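You operate a simulated robot arm through the tools that you are given. There is no shell and no other tool. Be economical: measure what you need, move in short steps, check, and stop when the job is done.

You are at the controls of a simulated robot arm. One attempt, no reset.

## Task
Swap the green spool for the purple spool and top up the bobbin.
Fine: wind it full; the green spool goes in its pocket; steel winder knob back to START.

It is judged by the outcome, as a careful person would: the job done as asked, and still so three seconds after it is handed in. It fails if anything else is knocked over, pushed out of place, dropped, spilled or broken.

## Robot
A 6-joint arm with a two-finger parallel gripper, fixed in place. Base frame: the origin is at the foot of the arm, x ahead of it, y to its left, z up. Lengths are in m, angles in rad, forces in N, time in s.
Its first joint turns from -1.152 to 1.152 rad. Payload 2.9 kg.
The TCP is the grasp point between the finger pads, 0.03 m short of the fingertips. In the tool frame z runs along the fingers and y along their closing line. The gripper opens to 0.11 m. The fingers are 0.02 m wide and 0.01 m thick; the gripper's body (0.048 by 0.112 m) begins 0.055 m behind the TCP.
Orientation is that of the tool frame in the base frame, as [roll, pitch, yaw] about the fixed x, y, z axes, in that order (R = Rz(yaw) Ry(pitch) Rx(roll)). With the fingers straight down and closing along the base's y, the tool's x points along the base's -x, its y along +y and its z along -z.

## Interface
- The arm moves only by the tool move_arm. Its argument "commands" is a list of rows, each an object (a shift or turn left out is 0, a gripper value left out holds the last) with "slide": the shift along the base's x, y, z in units of 500 mm (1.0 is 500 mm), a list of three; "rotation": the turn, a rotation vector about the base's x, y, z in units of 180 degrees (1.0 is 180 degrees), a list of three; "claw": the opening in per cent of the stroke, from 0 (shut) to 100 (fully open). In form: [{"slide": [dx, dy, dz], "rotation": [wx, wy, wz], "claw": claw}, ...]. A call has 1 to 8 rows; each row is the pose to reach, as a shift and turn from the pose commanded when the call began. A call with a number of a shift or a turn outside -1 to 1 is refused whole. A row lasts 0.2 s, in which the tool goes at most 0.05 m and 0.15 rad; a call with a longer step from one row to the next is refused whole, and so is a gripper value outside its range. Where a pose cannot be reached the arm comes as near as it can. A force on the tool above 40 N (or 10 N above the force at the start of the call, whichever is more), or a blocked arm, ends the call early, and 0.2 s more pass. The fingers move at their own pace (about 0.108 m/s each) and stop on an object; they squeeze with about 23 N. The grip force told is the motor's: it shows also when the fingers shut on nothing. Time passes only in rows, and 0.2 s behind the last, so rows that repeat a pose let the fingers close. It gives the time, the measured TCP pose, the force on the tool (base axes), the opening and the grip force at its end, in the units of the frame above (readings bear some noise).
- Cameras (640 x 400 px; columns grow to the right, rows downward): "scene" is fixed at [0.0733, 0.4201, 1.4119]; the picture's right is [-0.78, -0.63, 0.00], its down [-0.23, 0.28, -0.93] and it looks along [0.58, -0.73, -0.37] (base axes); focal length 343 px, centre (320, 200). "wrist" rides on the gripper at [-0.036, 0, -0.057] in the tool frame; the picture's right is [0.00, -1.00, 0.00], its down [0.97, 0.00, -0.24] and it looks along [0.24, 0.00, 0.97] (tool axes); focal length 218 px, centre (320, 200).
- get_image(camera): a new picture of that camera. It takes no simulated time.
- locate(camera, pixels): for up to 12 pixels [column, row] of the newest picture of that camera ("zoom" is the newest enlarged one), the place [x, y, z] in the base frame of the surface seen there, good to about 0.003 m, but the place of the scene camera against the robot may be out by one fixed shift of up to 0.012 m in any direction. It takes no simulated time.
- zoom(camera, box): a new picture of the part [left, top, right, bottom] of that camera's present view, enlarged. It takes no simulated time.
- finish_job(): hands the job in; it is judged then, once.

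Work in short steps. Measure before you move; look again where a grasp or a placing could have gone wrong, and mend it. You have 80 turns and 46 pictures in all, those below and enlarged ones among them. Open the gripper and draw the arm clear of the work before you hand the job in, unless the task says otherwise; then end with one line.

The tools are called as name(argument=value, ...) on one line, values as JSON. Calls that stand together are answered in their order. move_arm: Moves the arm, as the interface text tells. Its arguments: {"type":"object","properties":{"commands":{"type":"array","items":{"type":"object","properties":{"slide":{"type":"array","items":{"type":"number"}},"rotation":{"type":"array","items":{"type":"number"}},"claw":{"type":"number"}}}}},"required":["commands"]} The other tools are called the same way: get_image (camera) takes a picture; locate (camera, pixels) gives the place of the surface under pixels of a picture; zoom (camera, box) takes an enlarged picture of a part of a camera's view; finish_job () hands the job in.

At the start:

```text
clock: 0.0
position: [0.4459, -0.0883, 1.203]
ee_rot: [-3.141, 0.001, -3.141]
ft_force: [-0.9, -0.2, -0.4]
width: 0.1101
gripper_force: 0.1
```

scene: 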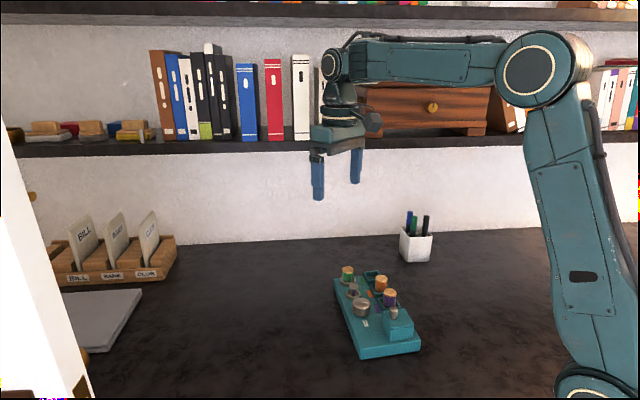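
wrist: 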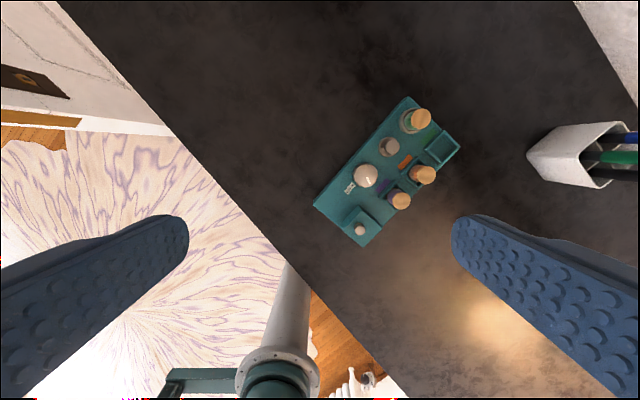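

The device is a teal winder around wrist pixels (390,170). I'll zoom in on both views to see its parts.

zoom(camera="wrist", box=[300, 85, 476, 250])

zoom(camera="scene", box=[310, 250, 450, 370])

```text
2.42 times, centred on (388, 168) of wrist
```

zoom: 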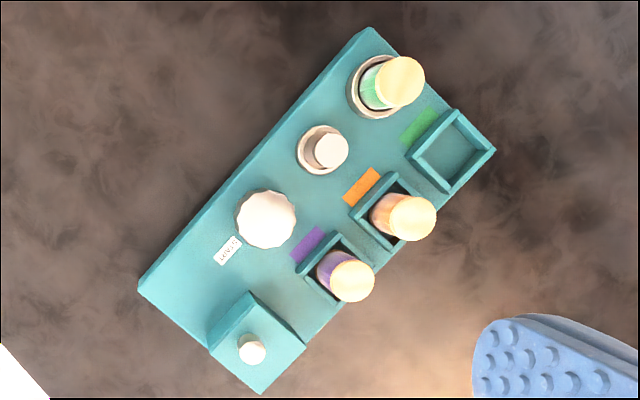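

```text
3.33 times, centred on (380, 310) of scene
```

zoom: 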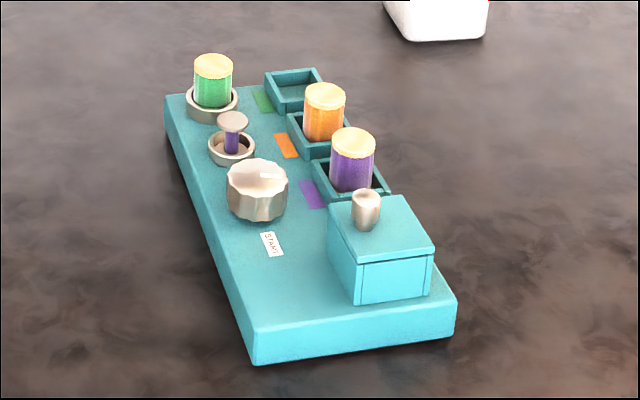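

Next I'll measure the parts from the wrist view: green top (420,118), bobbin (392,147), knob (366,176), START (350,189), purple (401,201), orange (425,175), pocket (443,147), box knob (360,229), and the plate corners.

locate(camera="wrist", pixels=[[420, 118], [392, 147], [366, 176], [350, 189], [401, 201], [425, 175], [443, 147], [360, 229], [409, 98], [315, 205], [364, 246], [372, 205]])

```text
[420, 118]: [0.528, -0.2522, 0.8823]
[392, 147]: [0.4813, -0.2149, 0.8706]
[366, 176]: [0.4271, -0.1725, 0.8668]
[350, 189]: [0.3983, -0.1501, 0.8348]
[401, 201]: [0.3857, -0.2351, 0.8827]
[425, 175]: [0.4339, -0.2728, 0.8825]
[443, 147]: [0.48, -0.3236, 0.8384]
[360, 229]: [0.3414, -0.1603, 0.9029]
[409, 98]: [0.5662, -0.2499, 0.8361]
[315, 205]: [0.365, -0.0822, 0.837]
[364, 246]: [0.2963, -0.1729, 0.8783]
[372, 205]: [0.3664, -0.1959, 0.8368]
```

The winder's long axis runs about -40° from base x. I'll move above it, aligned with the board, for a close look.

move_arm(commands=[{"slide": [0.006, -0.053, -0.069], "rotation": [0, 0, -0.0444]}, {"slide": [0.011, -0.106, -0.138], "rotation": [0, 0, -0.0888]}, {"slide": [0.017, -0.159, -0.207], "rotation": [0, 0, -0.1332]}, {"slide": [0.022, -0.212, -0.276], "rotation": [0, 0, -0.1776]}, {"slide": [0.028, -0.264, -0.346], "rotation": [0, 0, -0.2217]}, {"slide": [0.028, -0.264, -0.346], "rotation": [0, 0, -0.2217]}])

zoom(camera="wrist", box=[160, 50, 480, 350])

```text
clock: 1.4
position: [0.4607, -0.2212, 1.0311]
ee_rot: [3.14, -0.001, 2.444]
ft_force: [0.8, 0.4, -0.5]
width: 0.1099
gripper_force: 0.1
```

```text
1.33 times, centred on (320, 200) of wrist
```

zoom: 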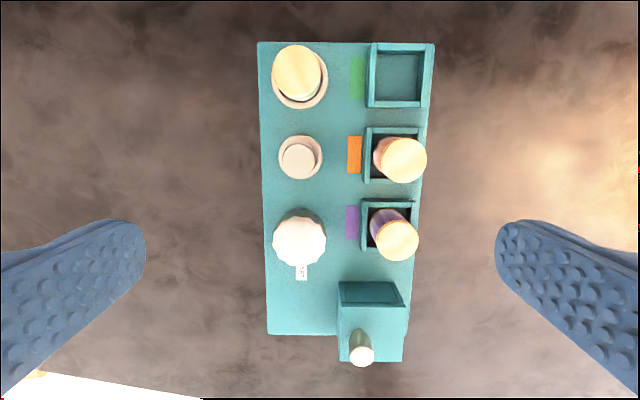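

Now aligned. I'll measure the parts again from this closer view and zoom on the knob, since its pointer isn't clear yet.

locate(camera="zoom", pixels=[[297, 72], [300, 160], [300, 240], [301, 272], [396, 241], [403, 160], [399, 77], [362, 356], [320, 110], [300, 310], [372, 320], [120, 200]])

zoom(camera="wrist", box=[270, 130, 390, 330])

zoom(camera="scene", box=[330, 260, 430, 330])

```text
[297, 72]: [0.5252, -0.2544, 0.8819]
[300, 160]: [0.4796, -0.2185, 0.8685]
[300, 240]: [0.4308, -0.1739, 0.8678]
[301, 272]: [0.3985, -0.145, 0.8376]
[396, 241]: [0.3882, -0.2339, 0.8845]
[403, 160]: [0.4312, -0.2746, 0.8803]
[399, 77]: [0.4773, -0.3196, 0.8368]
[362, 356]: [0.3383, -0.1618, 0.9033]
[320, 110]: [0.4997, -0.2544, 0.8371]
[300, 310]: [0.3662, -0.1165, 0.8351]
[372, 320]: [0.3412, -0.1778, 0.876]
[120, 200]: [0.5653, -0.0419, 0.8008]
```

```text
2.00 times, centred on (330, 230) of wrist
```

zoom: 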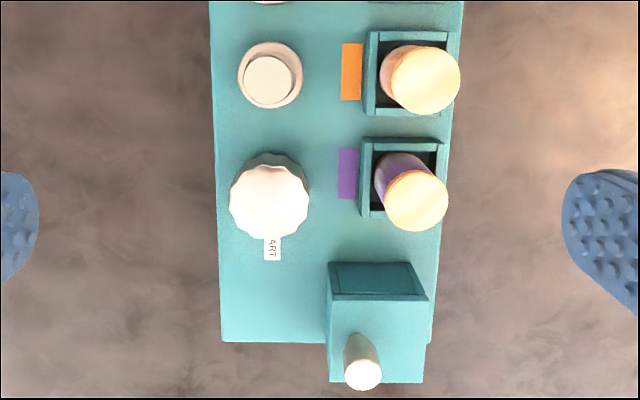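

```text
5.71 times, centred on (380, 295) of scene
```

zoom: 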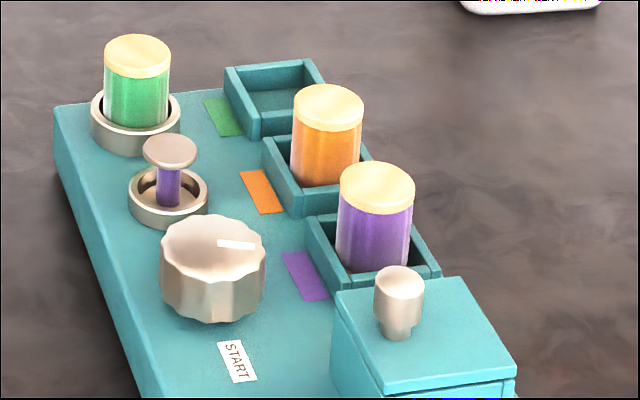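

Findings so far: the desk is at z≈0.80, the board top at 0.836 and the spool tops at 0.882. The knob's white pointer faces roughly the purple-pocket side, about 60° from START. I'll take a fresh view to measure the pocket walls and seat ring.

zoom(camera="wrist", box=[265, 75, 405, 165])

```text
4.44 times, centred on (335, 120) of wrist
```

zoom: 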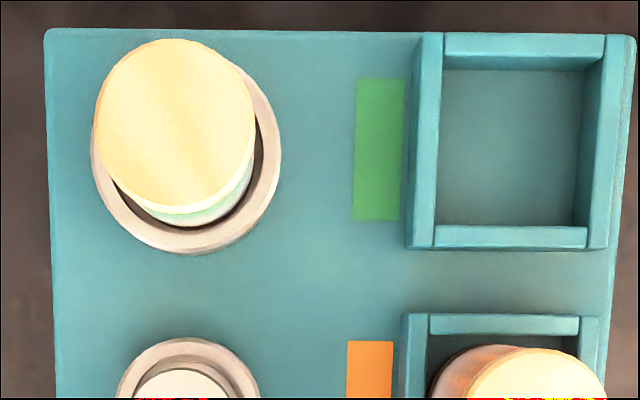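

locate(camera="zoom", pixels=[[523, 47], [510, 237], [429, 140], [614, 140], [515, 140], [520, 200], [505, 322], [187, 242], [268, 150], [175, 125], [580, 370], [225, 222]])

```text
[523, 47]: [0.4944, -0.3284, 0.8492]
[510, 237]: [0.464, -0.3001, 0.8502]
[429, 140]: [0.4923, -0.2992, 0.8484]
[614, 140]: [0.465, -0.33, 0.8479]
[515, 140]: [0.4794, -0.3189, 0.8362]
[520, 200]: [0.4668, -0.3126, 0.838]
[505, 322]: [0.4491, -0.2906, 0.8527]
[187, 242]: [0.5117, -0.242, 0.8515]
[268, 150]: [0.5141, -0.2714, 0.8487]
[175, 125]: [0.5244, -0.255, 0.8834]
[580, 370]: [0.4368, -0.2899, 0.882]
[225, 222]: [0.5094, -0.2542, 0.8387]
```

Pocket centre is (0.479,-0.3144) with wall tops at 0.85, and the green spool/seat is at (0.5255,-0.255). I'll go above the green spool and descend with a part-open claw.

move_arm(commands=[{"slide": [0.06, -0.03, -0.05], "claw": 50}, {"slide": [0.1296, -0.0676, -0.1], "claw": 50}, {"slide": [0.1296, -0.0676, -0.16], "claw": 50}, {"slide": [0.1296, -0.0676, -0.22], "claw": 50}, {"slide": [0.1296, -0.0676, -0.22], "claw": 50}])

get_image(camera="wrist")

```text
clock: 2.6
position: [0.5254, -0.2543, 0.9204]
ee_rot: [3.141, 0.0, 2.445]
ft_force: [-0.1, -0.1, -0.3]
width: 0.0549
gripper_force: 0.0
```

```text
37 pictures are left
```

wrist: 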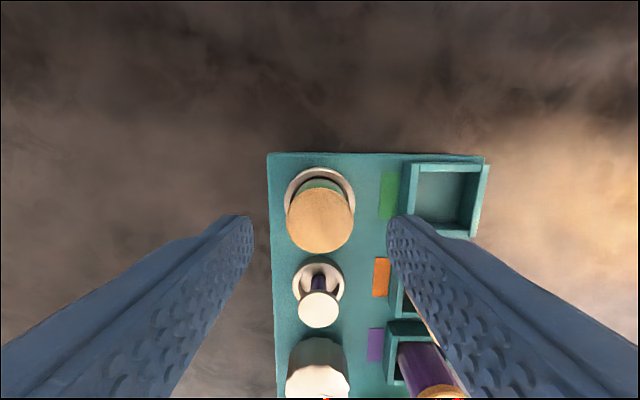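

The spool is centred between the fingers (top at 320,220). I'll descend to TCP z≈0.887 and close.

move_arm(commands=[{"slide": [0, 0, -0.034], "claw": 50}, {"slide": [0, 0, -0.067], "claw": 50}, {"slide": [0, 0, -0.067], "claw": 10}, {"slide": [0, 0, -0.067], "claw": 10}, {"slide": [0, 0, -0.067], "claw": 10}])

```text
clock: 3.8
position: [0.525, -0.2553, 0.8867]
ee_rot: [3.141, 0.0, 2.444]
ft_force: [-0.3, -0.2, -0.5]
width: 0.0305
gripper_force: 23.1
```

The claw is holding at 0.0305 m with 23 N. I'll lift it straight up.

move_arm(commands=[{"slide": [0, 0, 0.04], "claw": 10}, {"slide": [0, 0, 0.08], "claw": 10}, {"slide": [0, 0, 0.14], "claw": 10}, {"slide": [0, 0, 0.14], "claw": 10}])

get_image(camera="wrist")

zoom(camera="scene", box=[310, 220, 450, 370])

```text
clock: 4.8
position: [0.526, -0.2549, 0.9567]
ee_rot: [3.141, 0.0, 2.444]
ft_force: [0.4, 0.2, -0.3]
width: 0.0307
gripper_force: 23.3
```

```text
36 pictures are left
```

wrist: 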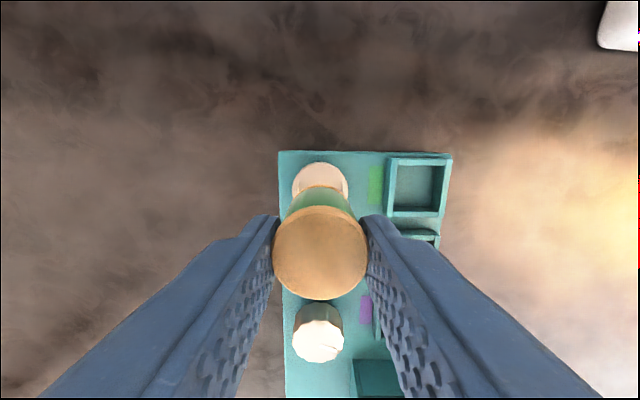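

```text
2.67 times, centred on (380, 295) of scene
```

zoom: 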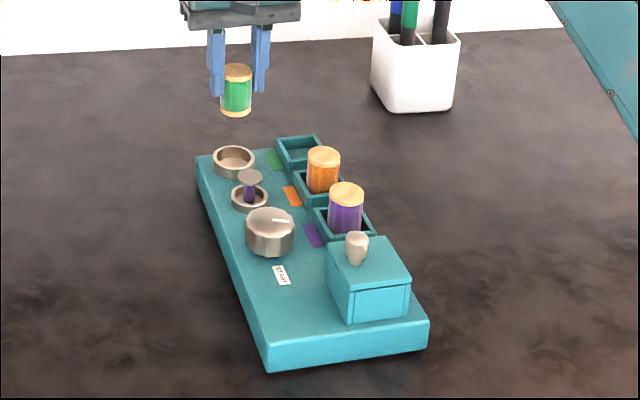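

The green spool is lifted and the seat has no spindle. Before placing, I'll check the spool axis against the pocket.

locate(camera="wrist", pixels=[[320, 222], [320, 290], [285, 255], [355, 255], [419, 157], [415, 214], [390, 188], [446, 185], [303, 172], [337, 172], [320, 252]])

```text
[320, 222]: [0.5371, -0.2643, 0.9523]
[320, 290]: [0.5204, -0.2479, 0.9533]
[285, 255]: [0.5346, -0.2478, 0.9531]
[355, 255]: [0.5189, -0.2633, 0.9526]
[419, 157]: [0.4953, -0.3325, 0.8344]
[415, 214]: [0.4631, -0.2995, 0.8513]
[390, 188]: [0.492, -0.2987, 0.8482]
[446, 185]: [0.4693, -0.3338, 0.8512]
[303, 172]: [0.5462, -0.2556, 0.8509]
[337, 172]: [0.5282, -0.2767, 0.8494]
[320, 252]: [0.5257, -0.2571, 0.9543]
```

The spool axis is within ~1.5 mm of the TCP. I'll carry it over the green pocket and lower it partway.

move_arm(commands=[{"slide": [-0.05, -0.06, 0], "claw": 10}, {"slide": [-0.095, -0.1175, 0], "claw": 10}, {"slide": [-0.095, -0.1175, -0.05], "claw": 10}, {"slide": [-0.095, -0.1175, -0.09], "claw": 10}, {"slide": [-0.095, -0.1175, -0.09], "claw": 10}])

zoom(camera="wrist", box=[240, 120, 400, 320])

zoom(camera="scene", box=[330, 240, 430, 310])

```text
clock: 6.0
position: [0.4779, -0.3135, 0.9139]
ee_rot: [3.141, 0.0, 2.445]
ft_force: [0.1, -0.2, -0.4]
width: 0.0304
gripper_force: 22.8
```

```text
2.00 times, centred on (320, 220) of wrist
```

zoom: 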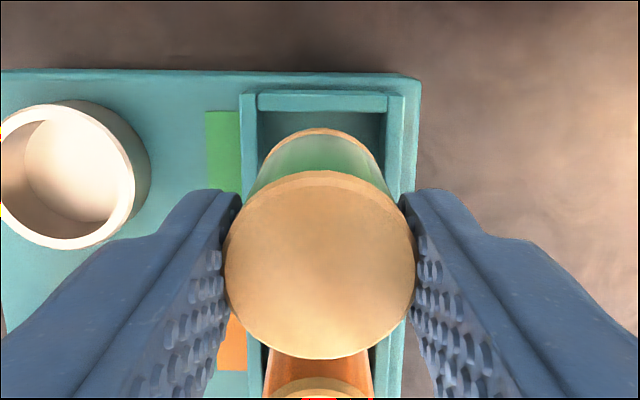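

```text
5.71 times, centred on (380, 275) of scene
```

zoom: 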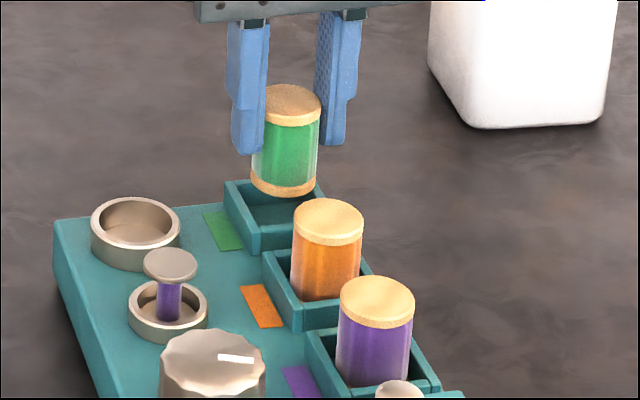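

It is centred across the pocket (walls at 258/388, spool at 321). Lowering gently now.

move_arm(commands=[{"slide": [0, 0, -0.02], "claw": 10}, {"slide": [0, 0, -0.036], "claw": 10}, {"slide": [0, 0, -0.05], "claw": 10}, {"slide": [0, 0, -0.05], "claw": 10}])

zoom(camera="scene", box=[330, 240, 430, 310])

```text
clock: 7.0
position: [0.4785, -0.3142, 0.8877]
ee_rot: [-3.14, 0.001, 2.445]
ft_force: [0.5, 0.3, -0.4]
width: 0.0305
gripper_force: 23.0
```

```text
5.71 times, centred on (380, 275) of scene
```

zoom: 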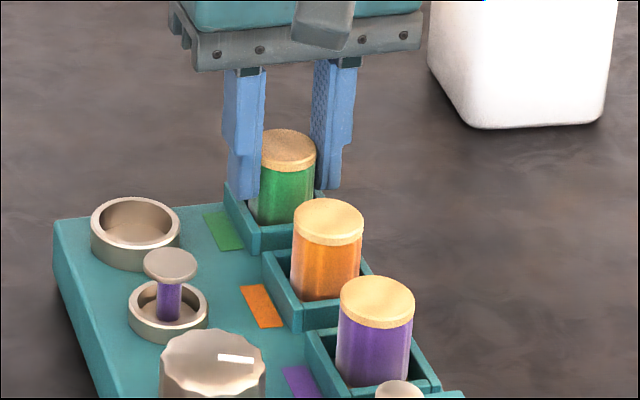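

The spool is inside the pocket with no contact force. I'll nudge it down 3 mm, release to 50%, and rise.

move_arm(commands=[{"slide": [0, 0, -0.003], "claw": 10}, {"slide": [0, 0, -0.006], "claw": 10}, {"slide": [0, 0, -0.006], "claw": 45}, {"slide": [0, 0, -0.006], "claw": 45}, {"slide": [0, 0, 0.03], "claw": 45}, {"slide": [0, 0, 0.1], "claw": 45}, {"slide": [0, 0, 0.16], "claw": 45}])

get_image(camera="wrist")

```text
clock: 8.6
position: [0.4781, -0.3134, 0.9683]
ee_rot: [-3.142, -0.001, 2.446]
ft_force: [0.4, -0.7, -0.1]
width: 0.0495
gripper_force: 0.1
```

```text
31 pictures are left
```

wrist: 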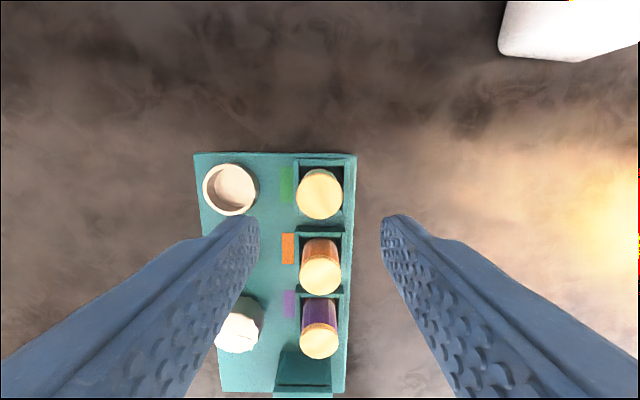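

The green spool sits in its pocket at (320,194). I'll measure its top, the purple top, and the seat ring's edge points.

locate(camera="wrist", pixels=[[320, 194], [320, 340], [321, 276], [231, 167], [207, 190], [256, 190], [228, 213], [228, 188]])

```text
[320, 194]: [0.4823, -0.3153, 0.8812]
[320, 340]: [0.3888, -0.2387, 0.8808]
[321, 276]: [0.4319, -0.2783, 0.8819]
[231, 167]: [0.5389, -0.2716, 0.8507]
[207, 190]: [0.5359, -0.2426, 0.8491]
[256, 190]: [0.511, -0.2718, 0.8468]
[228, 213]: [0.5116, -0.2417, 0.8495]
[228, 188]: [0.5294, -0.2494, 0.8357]
```

The purple spool is at about (0.3875,-0.2365). I'll travel over it and descend to just above.

move_arm(commands=[{"slide": [-0.0605, 0.0515, 0], "claw": 50}, {"slide": [-0.121, 0.103, 0], "claw": 50}, {"slide": [-0.1816, 0.1544, 0], "claw": 50}, {"slide": [-0.1816, 0.1544, -0.07], "claw": 50}, {"slide": [-0.1816, 0.1544, -0.09], "claw": 50}, {"slide": [-0.1816, 0.1544, -0.09], "claw": 50}])

get_image(camera="wrist")

```text
clock: 10.0
position: [0.386, -0.2356, 0.9214]
ee_rot: [3.141, 0.0, 2.445]
ft_force: [1.2, 0.2, 0.1]
width: 0.055
gripper_force: 0.1
```

```text
30 pictures are left
```

wrist: 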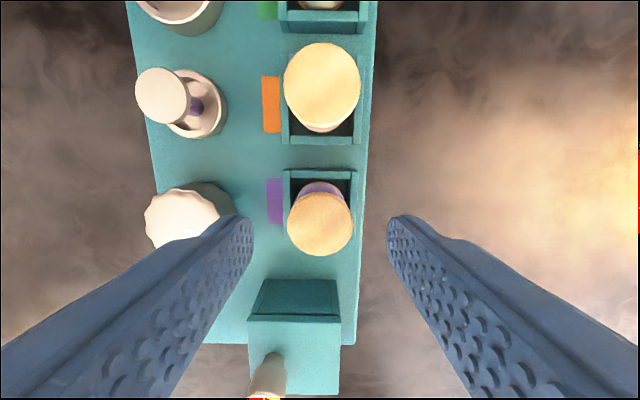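

It is centred at (320,223), matching the green approach. Descending and gripping.

move_arm(commands=[{"slide": [0, 0, -0.034], "claw": 45}, {"slide": [0, 0, -0.068], "claw": 45}, {"slide": [0, 0, -0.068], "claw": 10}, {"slide": [0, 0, -0.068], "claw": 10}, {"slide": [0, 0, -0.068], "claw": 10}, {"slide": [0, 0, 0], "claw": 10}, {"slide": [0, 0, 0.08], "claw": 10}])

get_image(camera="wrist")

```text
clock: 11.6
position: [0.3868, -0.2352, 0.9619]
ee_rot: [3.141, -0.001, 2.445]
ft_force: [-0.1, -0.3, 0.1]
width: 0.0304
gripper_force: 23.2
```

```text
29 pictures are left
```

wrist: 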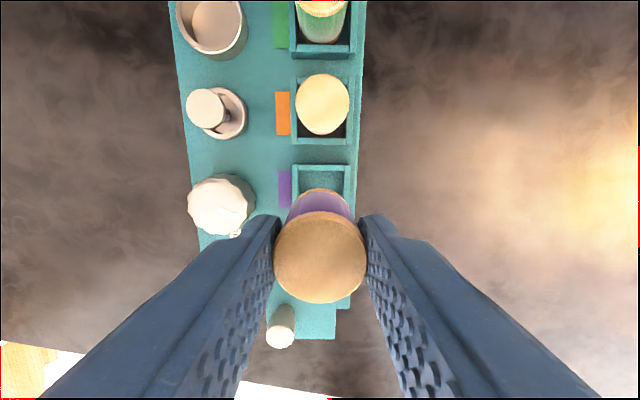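

The purple spool is held with the same offset as the green one. Carrying it to the seat at (0.5255,-0.2555) and stopping just above.

move_arm(commands=[{"slide": [0.07, -0.01, 0.03], "claw": 10}, {"slide": [0.14, -0.02, 0.03], "claw": 10}, {"slide": [0.21, -0.03, 0.03], "claw": 10}, {"slide": [0.276, -0.038, 0.03], "claw": 10}, {"slide": [0.276, -0.038, -0.05], "claw": 10}, {"slide": [0.276, -0.038, -0.1], "claw": 10}, {"slide": [0.276, -0.038, -0.1], "claw": 10}])

zoom(camera="wrist", box=[240, 120, 400, 320])

zoom(camera="scene", box=[330, 240, 430, 310])

```text
clock: 13.2
position: [0.5245, -0.2535, 0.9137]
ee_rot: [3.141, 0.001, 2.446]
ft_force: [-0.6, 0.5, -0.6]
width: 0.0301
gripper_force: 23.3
```

```text
2.00 times, centred on (320, 220) of wrist
```

zoom: 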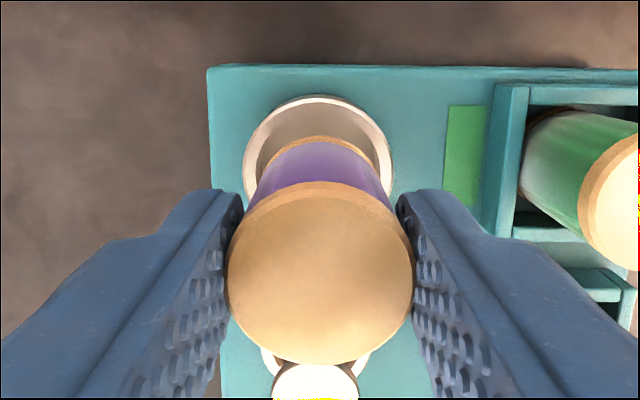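

```text
5.71 times, centred on (380, 275) of scene
```

zoom: 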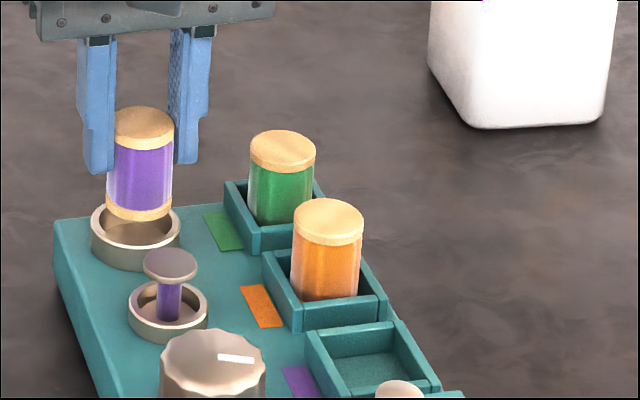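

Alignment is good (ring centre 317, spool 320). I'll nudge 1 mm forward and lower to the seat.

move_arm(commands=[{"slide": [0.001, -0.002, -0.02], "claw": 10}, {"slide": [0.001, -0.002, -0.036], "claw": 10}, {"slide": [0.001, -0.002, -0.052], "claw": 10}, {"slide": [0.001, -0.002, -0.054], "claw": 10}, {"slide": [0.001, -0.002, -0.054], "claw": 10}])

zoom(camera="scene", box=[330, 240, 430, 310])

```text
clock: 14.4
position: [0.5269, -0.2561, 0.8866]
ee_rot: [3.14, 0.003, 2.446]
ft_force: [-1.6, -0.8, 12.6]
width: 0.0306
gripper_force: 22.9
```

```text
5.71 times, centred on (380, 275) of scene
```

zoom: 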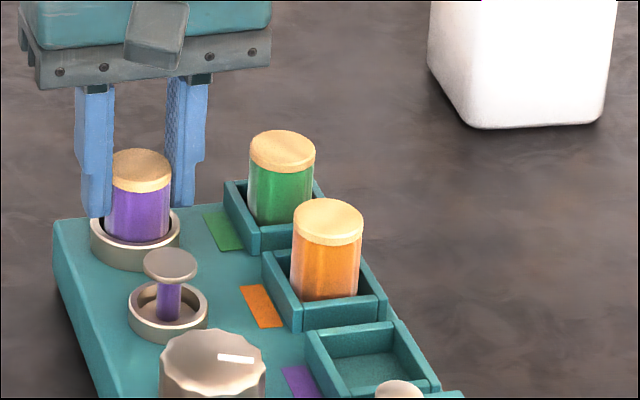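

It's seated (12.6 N contact at z 0.8866, the original seat height). Release, rise, and move so the wrist camera sees the knob.

move_arm(commands=[{"slide": [0, 0, 0.004], "claw": 10}, {"slide": [0, 0, 0.004], "claw": 50}, {"slide": [0, 0, 0.004], "claw": 50}, {"slide": [0, 0, 0.06], "claw": 50}, {"slide": [0, 0, 0.14], "claw": 50}, {"slide": [-0.06, 0.05, 0.16], "claw": 50}, {"slide": [-0.1, 0.085, 0.16], "claw": 50}])

get_image(camera="wrist")

zoom(camera="scene", box=[340, 280, 410, 330])

```text
clock: 16.0
position: [0.477, -0.2124, 0.9675]
ee_rot: [-3.141, 0.0, 2.445]
ft_force: [0.6, 0.3, 1.0]
width: 0.0552
gripper_force: 0.1
```

```text
25 pictures are left
```

wrist: 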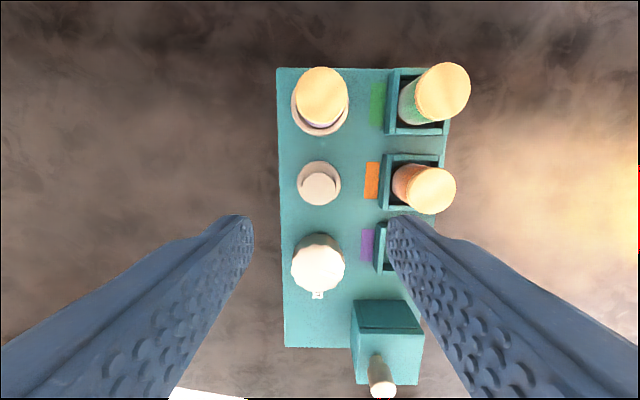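

```text
8.00 times, centred on (375, 305) of scene
```

zoom: 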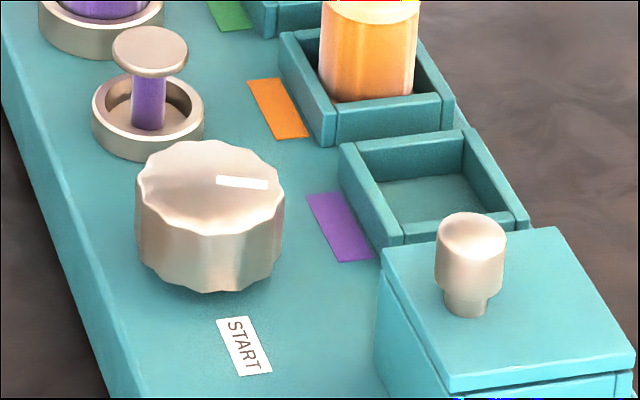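

Pointer reads ~75° counter-clockwise from START as seen from above. I'll locate the knob's exact centre through points on its top rim and side.

locate(camera="wrist", pixels=[[318, 268], [296, 268], [341, 268], [318, 248], [318, 287], [318, 295], [319, 187], [302, 182], [360, 330], [380, 390], [400, 350]])

zoom(camera="wrist", box=[280, 150, 360, 310])

```text
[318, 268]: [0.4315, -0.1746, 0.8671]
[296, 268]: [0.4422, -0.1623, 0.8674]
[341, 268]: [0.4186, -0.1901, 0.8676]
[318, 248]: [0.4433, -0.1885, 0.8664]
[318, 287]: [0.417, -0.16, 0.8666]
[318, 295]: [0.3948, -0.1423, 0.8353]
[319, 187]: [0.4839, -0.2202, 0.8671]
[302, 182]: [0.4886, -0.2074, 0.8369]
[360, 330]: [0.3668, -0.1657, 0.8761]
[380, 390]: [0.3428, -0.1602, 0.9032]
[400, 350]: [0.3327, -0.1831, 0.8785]
```

```text
2.50 times, centred on (320, 230) of wrist
```

zoom: 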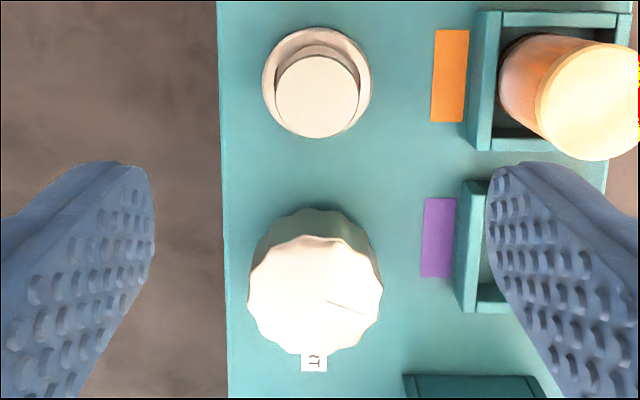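

The pointer is at about 4 o'clock with START at 6 o'clock, and the knob centre is (0.4305,-0.175). I'll go over the knob, descend with a 0.066 m opening, and grip.

move_arm(commands=[{"slide": [-0.05, 0.04, 0], "claw": 60}, {"slide": [-0.093, 0.075, 0], "claw": 60}, {"slide": [-0.093, 0.075, -0.06], "claw": 60}, {"slide": [-0.093, 0.075, -0.12], "claw": 60}, {"slide": [-0.093, 0.075, -0.183], "claw": 60}, {"slide": [-0.093, 0.075, -0.183], "claw": 20}, {"slide": [-0.093, 0.075, -0.183], "claw": 20}, {"slide": [-0.093, 0.075, -0.183], "claw": 20}])

```text
clock: 17.8
position: [0.4316, -0.1742, 0.8748]
ee_rot: [3.139, -0.002, 2.449]
ft_force: [11.4, 14.2, -0.1]
width: 0.0435
gripper_force: 23.2
```

Gripped at 0.0435 m with some side load. I'll relieve it by 1.5 mm, then test a small counter-clockwise turn (~25°).

move_arm(commands=[{"slide": [0.003, 0.003, 0], "claw": 20}, {"slide": [0.003, 0.003, 0], "rotation": [0, 0, 0.045], "claw": 20}, {"slide": [0.003, 0.003, 0], "rotation": [0, 0, 0.09], "claw": 20}, {"slide": [0.003, 0.003, 0], "rotation": [0, 0, 0.135], "claw": 20}, {"slide": [0.003, 0.003, 0], "rotation": [0, 0, 0.135], "claw": 20}])

zoom(camera="scene", box=[340, 265, 410, 325])

```text
clock: 19.0
position: [0.4304, -0.1724, 0.8746]
ee_rot: [3.14, 0.001, 2.874]
ft_force: [5.4, 14.4, 4.8]
width: 0.0431
gripper_force: 23.1
```

```text
6.67 times, centred on (375, 295) of scene
```

zoom: 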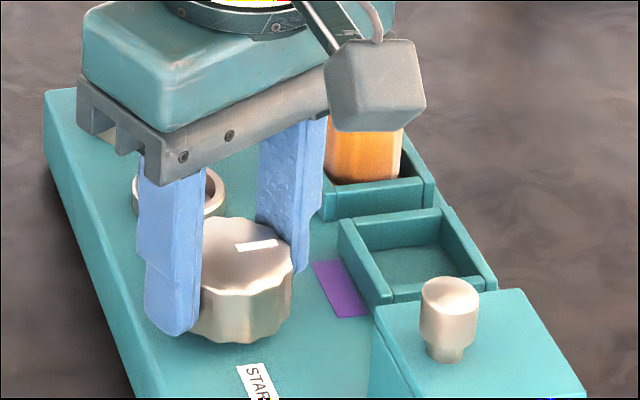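

The pointer has moved a little counter-clockwise and the knob turns freely. I'll turn ~30° more, easing the side load, then release and rise to see the bobbin.

move_arm(commands=[{"slide": [0.001, 0.003, 0], "rotation": [0, 0, 0.045], "claw": 20}, {"slide": [0.001, 0.003, 0], "rotation": [0, 0, 0.09], "claw": 20}, {"slide": [0.001, 0.003, 0], "rotation": [0, 0, 0.135], "claw": 20}, {"slide": [0.001, 0.003, 0], "rotation": [0, 0, 0.165], "claw": 20}, {"slide": [0.001, 0.003, 0], "rotation": [0, 0, 0.165], "claw": 60}, {"slide": [0.001, 0.003, 0], "rotation": [0, 0, 0.165], "claw": 60}, {"slide": [0.001, 0.003, 0.09], "rotation": [0, 0, 0.165], "claw": 60}, {"slide": [0.001, 0.003, 0.18], "rotation": [0, 0, 0.165], "claw": 60}])

zoom(camera="scene", box=[340, 265, 410, 325])

```text
clock: 20.8
position: [0.4315, -0.1716, 0.9646]
ee_rot: [-3.141, 0.0, -2.895]
ft_force: [0.1, 0.4, -0.1]
width: 0.0662
gripper_force: 0.1
```

```text
6.67 times, centred on (375, 295) of scene
```

zoom: 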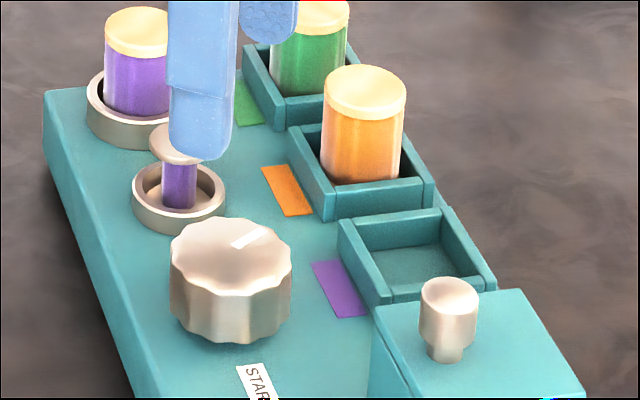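

The bobbin's purple winding looks thicker (about 0.56 of the flange versus 0.45), so counter-clockwise winds it. I'll rotate the empty gripper back clockwise for another stroke.

move_arm(commands=[{"rotation": [0, 0, -0.047], "claw": 60}, {"rotation": [0, 0, -0.094], "claw": 60}, {"rotation": [0, 0, -0.141], "claw": 60}, {"rotation": [0, 0, -0.188], "claw": 60}, {"rotation": [0, 0, -0.235], "claw": 60}, {"rotation": [0, 0, -0.282], "claw": 60}, {"rotation": [0, 0, -0.329], "claw": 60}, {"rotation": [0, 0, -0.376], "claw": 60}])

zoom(camera="scene", box=[340, 265, 410, 325])

get_image(camera="wrist")

```text
clock: 22.6
position: [0.432, -0.1723, 0.9651]
ee_rot: [3.141, 0.001, 2.203]
ft_force: [-0.1, -0.4, 1.0]
width: 0.066
gripper_force: 0.1
```

```text
6.67 times, centred on (375, 295) of scene
```

zoom: 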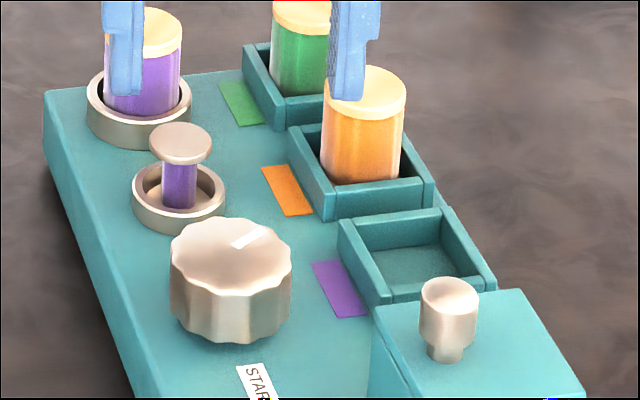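

```text
19 pictures are left
```

wrist: 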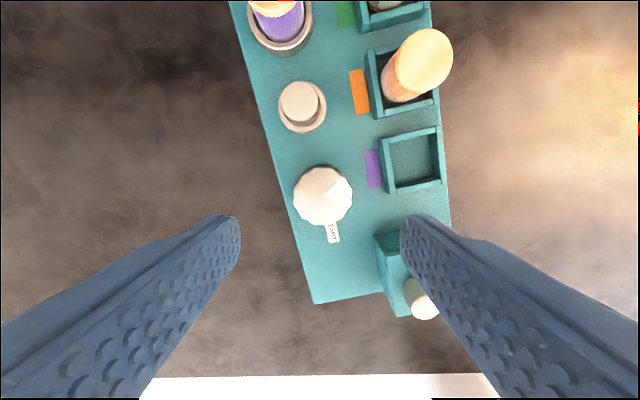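

The bobbin is thicker but not full yet, so I'll continue. Descend, grip, and check side force before turning.

move_arm(commands=[{"slide": [-0.0006, -0.0015, -0.09], "claw": 60}, {"slide": [-0.0006, -0.0015, -0.18], "claw": 60}, {"slide": [-0.0006, -0.0015, -0.18], "claw": 20}, {"slide": [-0.0006, -0.0015, -0.18], "claw": 20}, {"slide": [-0.0006, -0.0015, -0.18], "claw": 20}])

```text
clock: 23.8
position: [0.4299, -0.1742, 0.875]
ee_rot: [-3.14, -0.001, 2.202]
ft_force: [-9.1, -5.7, 0.9]
width: 0.043
gripper_force: 23.1
```

The side force is now opposite and small, so the centre is ~(0.4305,-0.174). I'll correct and turn ~59° counter-clockwise.

move_arm(commands=[{"slide": [-0.002, -0.0014, 0], "rotation": [0, 0, 0.0], "claw": 20}, {"slide": [-0.002, -0.0014, 0], "rotation": [0, 0, 0.047], "claw": 20}, {"slide": [-0.002, -0.0014, 0], "rotation": [0, 0, 0.094], "claw": 20}, {"slide": [-0.002, -0.0014, 0], "rotation": [0, 0, 0.141], "claw": 20}, {"slide": [-0.002, -0.0014, 0], "rotation": [0, 0, 0.188], "claw": 20}, {"slide": [-0.002, -0.0014, 0], "rotation": [0, 0, 0.235], "claw": 20}, {"slide": [-0.002, -0.0014, 0], "rotation": [0, 0, 0.282], "claw": 20}, {"slide": [-0.002, -0.0014, 0], "rotation": [0, 0, 0.329], "claw": 20}])

```text
clock: 25.6
position: [0.4296, -0.1733, 0.8745]
ee_rot: [3.138, 0.001, -3.037]
ft_force: [-0.8, 17.7, 4.4]
width: 0.0433
gripper_force: 23.0
```

Turning smoothly with a 17 N side load. I'll ease +1 mm in y and continue ~59° more.

move_arm(commands=[{"slide": [0, 0.002, 0], "rotation": [0, 0, 0.047], "claw": 20}, {"slide": [0, 0.002, 0], "rotation": [0, 0, 0.094], "claw": 20}, {"slide": [0, 0.002, 0], "rotation": [0, 0, 0.141], "claw": 20}, {"slide": [0, 0.002, 0], "rotation": [0, 0, 0.188], "claw": 20}, {"slide": [0, 0.002, 0], "rotation": [0, 0, 0.235], "claw": 20}, {"slide": [0, 0.002, 0], "rotation": [0, 0, 0.282], "claw": 20}, {"slide": [0, 0.002, 0], "rotation": [0, 0, 0.329], "claw": 20}])

zoom(camera="scene", box=[340, 265, 410, 325])

```text
clock: 27.2
position: [0.4291, -0.1721, 0.8741]
ee_rot: [3.14, -0.001, -2.007]
ft_force: [-3.1, 15.1, -0.1]
width: 0.0433
gripper_force: 23.2
```

```text
6.67 times, centred on (375, 295) of scene
```

zoom: 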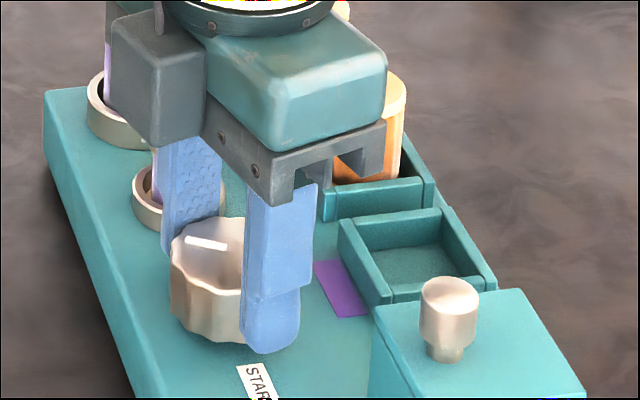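

The pointer now faces picture-left (~240° from START). I'll release, rise, and check the bobbin.

move_arm(commands=[{"claw": 60}, {"claw": 60}, {"slide": [0, 0, 0.09], "claw": 60}, {"slide": [0, 0, 0.18], "claw": 60}, {"slide": [0, 0, 0.18], "rotation": [0, 0, -0.047], "claw": 60}, {"slide": [0, 0, 0.18], "rotation": [0, 0, -0.094], "claw": 60}, {"slide": [0, 0, 0.18], "rotation": [0, 0, -0.141], "claw": 60}, {"slide": [0, 0, 0.18], "rotation": [0, 0, -0.188], "claw": 60}])

move_arm(commands=[{"rotation": [0, 0, -0.047], "claw": 60}, {"rotation": [0, 0, -0.094], "claw": 60}, {"rotation": [0, 0, -0.141], "claw": 60}, {"rotation": [0, 0, -0.188], "claw": 60}, {"rotation": [0, 0, -0.235], "claw": 60}, {"rotation": [0, 0, -0.282], "claw": 60}, {"rotation": [0, 0, -0.329], "claw": 60}, {"rotation": [0, 0, -0.376], "claw": 60}])

zoom(camera="scene", box=[340, 265, 410, 325])

```text
clock: 29.0
position: [0.4305, -0.1742, 0.9645]
ee_rot: [3.141, 0.001, -2.602]
ft_force: [0.2, -0.1, -0.3]
width: 0.066
gripper_force: 0.1
```

```text
clock: 30.8
position: [0.4303, -0.1738, 0.9646]
ee_rot: [3.141, 0.0, 2.5]
ft_force: [-1.0, 0.2, 0.0]
width: 0.0662
gripper_force: 0.0
```

```text
6.67 times, centred on (375, 295) of scene
```

zoom: 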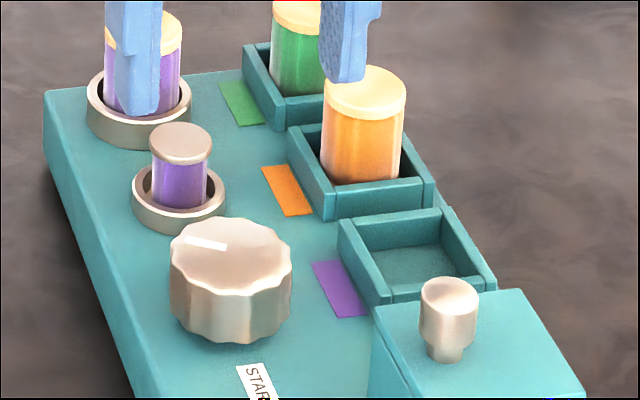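

The bobbin is now nearly flange-wide. I'll zoom closely to judge how full it is.

zoom(camera="scene", box=[350, 280, 376, 302])

```text
16.00 times, centred on (363, 291) of scene
```

zoom: 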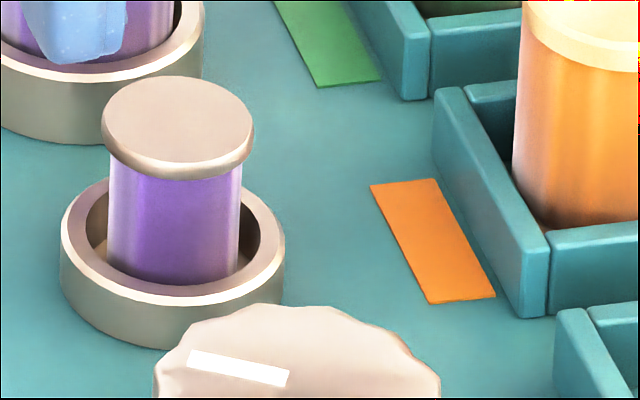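

Winding is ~0.88 of the flange width, so close to full. I'll turn about 20° more counter-clockwise and see whether it still grows.

move_arm(commands=[{"slide": [0, 0, -0.09], "claw": 60}, {"slide": [0, 0, -0.18], "claw": 60}, {"slide": [0, 0, -0.18], "claw": 20}, {"slide": [0, 0, -0.18], "claw": 20}, {"slide": [0, 0, -0.18], "claw": 20}, {"slide": [0, 0, -0.18], "rotation": [0, 0, 0.04], "claw": 20}, {"slide": [0, 0, -0.18], "rotation": [0, 0, 0.08], "claw": 20}, {"slide": [0, 0, -0.18], "rotation": [0, 0, 0.11], "claw": 20}])

zoom(camera="scene", box=[350, 280, 376, 302])

```text
clock: 32.6
position: [0.4289, -0.173, 0.8743]
ee_rot: [3.14, -0.002, 2.849]
ft_force: [-4.9, 2.2, 2.4]
width: 0.0434
gripper_force: 23.3
```

```text
16.00 times, centred on (363, 291) of scene
```

zoom: 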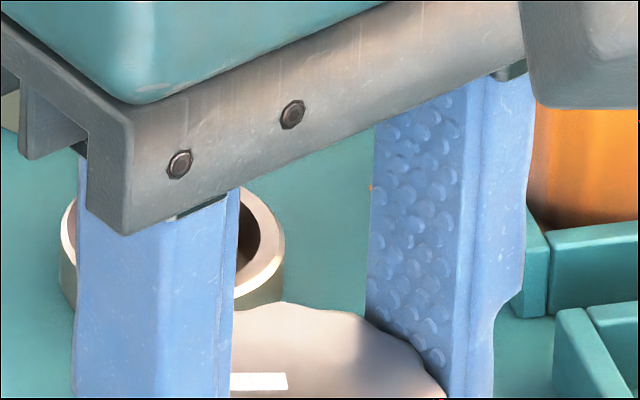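

The bobbin is hidden and no stop was felt. I'll release and rise to look.

move_arm(commands=[{"claw": 60}, {"claw": 60}, {"slide": [0, 0, 0.09], "claw": 60}, {"slide": [0, 0, 0.18], "claw": 60}, {"slide": [0, 0, 0.18], "rotation": [0, 0, -0.045], "claw": 60}, {"slide": [0, 0, 0.18], "rotation": [0, 0, -0.09], "claw": 60}, {"slide": [0, 0, 0.18], "rotation": [0, 0, -0.11], "claw": 60}])

zoom(camera="scene", box=[350, 280, 382, 308])

```text
clock: 34.2
position: [0.4298, -0.1741, 0.964]
ee_rot: [3.141, -0.001, 2.5]
ft_force: [-0.7, 0.7, -0.5]
width: 0.066
gripper_force: 0.0
```

```text
14.29 times, centred on (366, 294) of scene
```

zoom: 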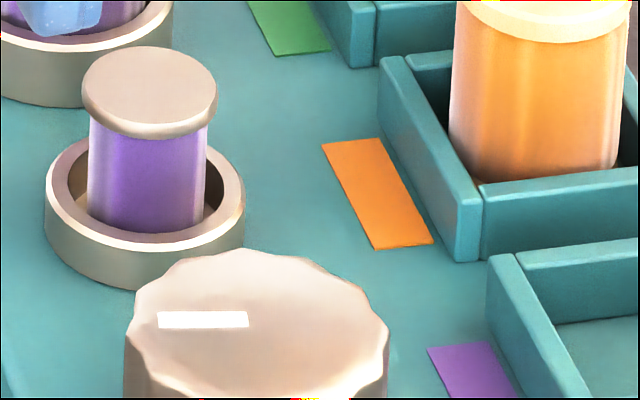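

The width ratio is unchanged (0.889) after 20° more, so the bobbin is full. Next I'll test turning back clockwise by ~55° and check that it doesn't unwind; first I rotate the free gripper the other way.

move_arm(commands=[{"rotation": [0, 0, 0.047], "claw": 60}, {"rotation": [0, 0, 0.094], "claw": 60}, {"rotation": [0, 0, 0.141], "claw": 60}, {"rotation": [0, 0, 0.188], "claw": 60}, {"rotation": [0, 0, 0.235], "claw": 60}, {"rotation": [0, 0, 0.282], "claw": 60}, {"rotation": [0, 0, 0.329], "claw": 60}, {"rotation": [0, 0, 0.376], "claw": 60}])

move_arm(commands=[{"slide": [0, 0, -0.09], "claw": 60}, {"slide": [0, 0, -0.18], "claw": 60}, {"slide": [0, 0, -0.18], "claw": 20}, {"slide": [0, 0, -0.18], "claw": 20}, {"slide": [0, 0, -0.18], "claw": 20}])

```text
clock: 36.0
position: [0.4305, -0.1733, 0.9639]
ee_rot: [-3.14, 0.0, -2.596]
ft_force: [0.7, 0.1, -0.8]
width: 0.0659
gripper_force: 0.1
```

```text
clock: 37.2
position: [0.4286, -0.1726, 0.8727]
ee_rot: [3.141, 0.0, -2.601]
ft_force: [-0.8, -2.5, -0.3]
width: 0.0435
gripper_force: 22.8
```

Gripped with little side load. Turning clockwise ~50°, then releasing and rising to check.

move_arm(commands=[{"rotation": [0, 0, -0.047], "claw": 20}, {"rotation": [0, 0, -0.094], "claw": 20}, {"rotation": [0, 0, -0.141], "claw": 20}, {"rotation": [0, 0, -0.188], "claw": 20}, {"rotation": [0, 0, -0.235], "claw": 20}, {"rotation": [0, 0, -0.282], "claw": 20}])

move_arm(commands=[{"claw": 60}, {"claw": 60}, {"slide": [0, 0, 0.09], "claw": 60}, {"slide": [0, 0, 0.18], "claw": 60}, {"slide": [0, 0, 0.18], "rotation": [0, 0, -0.047], "claw": 60}, {"slide": [0, 0, 0.18], "rotation": [0, 0, -0.094], "claw": 60}])

zoom(camera="scene", box=[350, 280, 382, 308])

```text
clock: 38.6
position: [0.43, -0.1733, 0.8735]
ee_rot: [3.141, -0.002, 2.795]
ft_force: [-1.9, -0.4, -0.5]
width: 0.0432
gripper_force: 23.4
```

```text
clock: 40.0
position: [0.4311, -0.1724, 0.9642]
ee_rot: [-3.14, 0.0, 2.499]
ft_force: [0.1, -0.3, -0.2]
width: 0.0658
gripper_force: 0.0
```

```text
14.29 times, centred on (366, 294) of scene
```

zoom: 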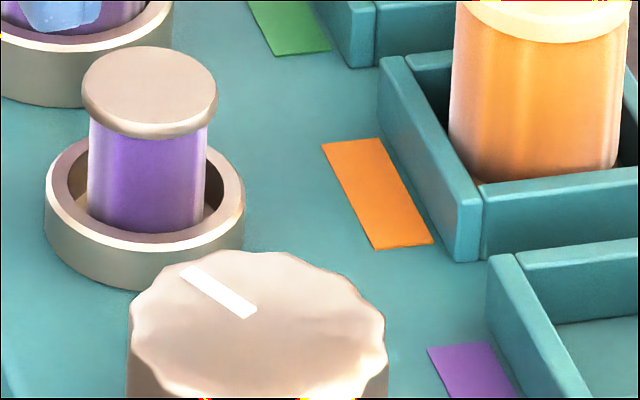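

Reversing does not unwind it: the winding is still 88–208 while the pointer moved about 50° clockwise. I'll go back to START clockwise in larger strokes, first rotating the free gripper counter-clockwise.

move_arm(commands=[{"rotation": [0, 0, 0.047], "claw": 60}, {"rotation": [0, 0, 0.094], "claw": 60}, {"rotation": [0, 0, 0.141], "claw": 60}, {"rotation": [0, 0, 0.188], "claw": 60}, {"rotation": [0, 0, 0.235], "claw": 60}, {"rotation": [0, 0, 0.282], "claw": 60}, {"rotation": [0, 0, 0.329], "claw": 60}, {"rotation": [0, 0, 0.376], "claw": 60}])

move_arm(commands=[{"rotation": [0, 0, 0.047], "claw": 60}, {"rotation": [0, 0, 0.094], "claw": 60}, {"rotation": [0, 0, 0.141], "claw": 60}, {"slide": [-0.001, -0.001, -0.09], "rotation": [0, 0, 0.141], "claw": 60}, {"slide": [-0.001, -0.001, -0.18], "rotation": [0, 0, 0.141], "claw": 60}, {"slide": [-0.001, -0.001, -0.18], "rotation": [0, 0, 0.141], "claw": 20}, {"slide": [-0.001, -0.001, -0.18], "rotation": [0, 0, 0.141], "claw": 20}, {"slide": [-0.001, -0.001, -0.18], "rotation": [0, 0, 0.141], "claw": 20}])

move_arm(commands=[{"rotation": [0, 0, -0.047], "claw": 20}, {"rotation": [0, 0, -0.094], "claw": 20}, {"rotation": [0, 0, -0.141], "claw": 20}, {"rotation": [0, 0, -0.188], "claw": 20}, {"rotation": [0, 0, -0.235], "claw": 20}, {"rotation": [0, 0, -0.282], "claw": 20}, {"rotation": [0, 0, -0.329], "claw": 20}, {"rotation": [0, 0, -0.376], "claw": 20}])

```text
clock: 41.8
position: [0.43, -0.1735, 0.9656]
ee_rot: [-3.142, -0.001, -2.598]
ft_force: [-0.4, 0.0, -0.3]
width: 0.0661
gripper_force: 0.1
```

```text
clock: 43.6
position: [0.4293, -0.1739, 0.874]
ee_rot: [3.138, -0.001, -2.157]
ft_force: [-9.3, 5.7, 3.7]
width: 0.0431
gripper_force: 23.2
```

```text
clock: 45.4
position: [0.429, -0.1726, 0.8744]
ee_rot: [3.14, -0.004, 2.941]
ft_force: [-12.9, 13.5, -0.7]
width: 0.0431
gripper_force: 23.2
```

Turned ~68° with an 18 N side load. I'll ease the offset and turn ~42° more, then release.

move_arm(commands=[{"slide": [-0.001, 0.002, 0], "rotation": [0, 0, -0.047], "claw": 20}, {"slide": [-0.001, 0.002, 0], "rotation": [0, 0, -0.094], "claw": 20}, {"slide": [-0.001, 0.002, 0], "rotation": [0, 0, -0.141], "claw": 20}, {"slide": [-0.001, 0.002, 0], "rotation": [0, 0, -0.188], "claw": 20}, {"slide": [-0.001, 0.002, 0], "rotation": [0, 0, -0.235], "claw": 20}])

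move_arm(commands=[{"slide": [0, 0, 0], "claw": 60}, {"slide": [0, 0, 0], "claw": 60}, {"slide": [0, 0, 0.09], "claw": 60}, {"slide": [0.002, -0.002, 0.18], "claw": 60}, {"slide": [0.002, -0.002, 0.18], "rotation": [0, 0, 0.047], "claw": 60}, {"slide": [0.002, -0.002, 0.18], "rotation": [0, 0, 0.094], "claw": 60}, {"slide": [0.002, -0.002, 0.18], "rotation": [0, 0, 0.141], "claw": 60}])

zoom(camera="scene", box=[340, 280, 390, 335])

zoom(camera="wrist", box=[270, 150, 370, 250])

```text
clock: 46.6
position: [0.4298, -0.1725, 0.8739]
ee_rot: [-3.141, 0.0, 2.203]
ft_force: [-6.1, 6.5, -0.5]
width: 0.0432
gripper_force: 23.1
```

```text
clock: 48.2
position: [0.43, -0.172, 0.9638]
ee_rot: [-3.141, 0.0, 2.652]
ft_force: [-0.2, 0.5, 0.7]
width: 0.0662
gripper_force: 0.1
```

```text
7.27 times, centred on (365, 308) of scene
```

zoom: 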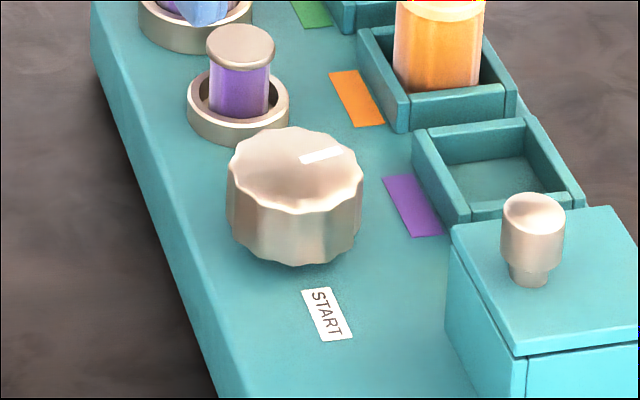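

```text
4.00 times, centred on (320, 200) of wrist
```

zoom: 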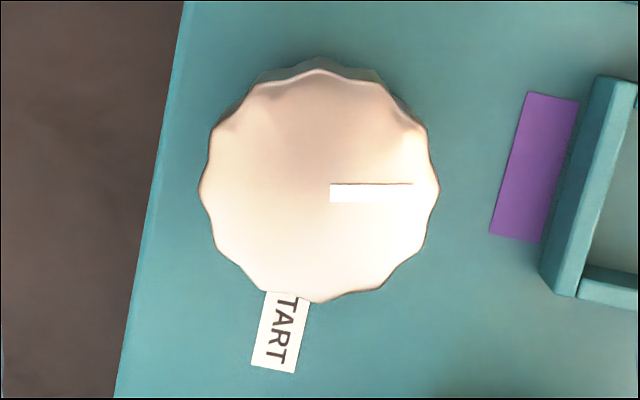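

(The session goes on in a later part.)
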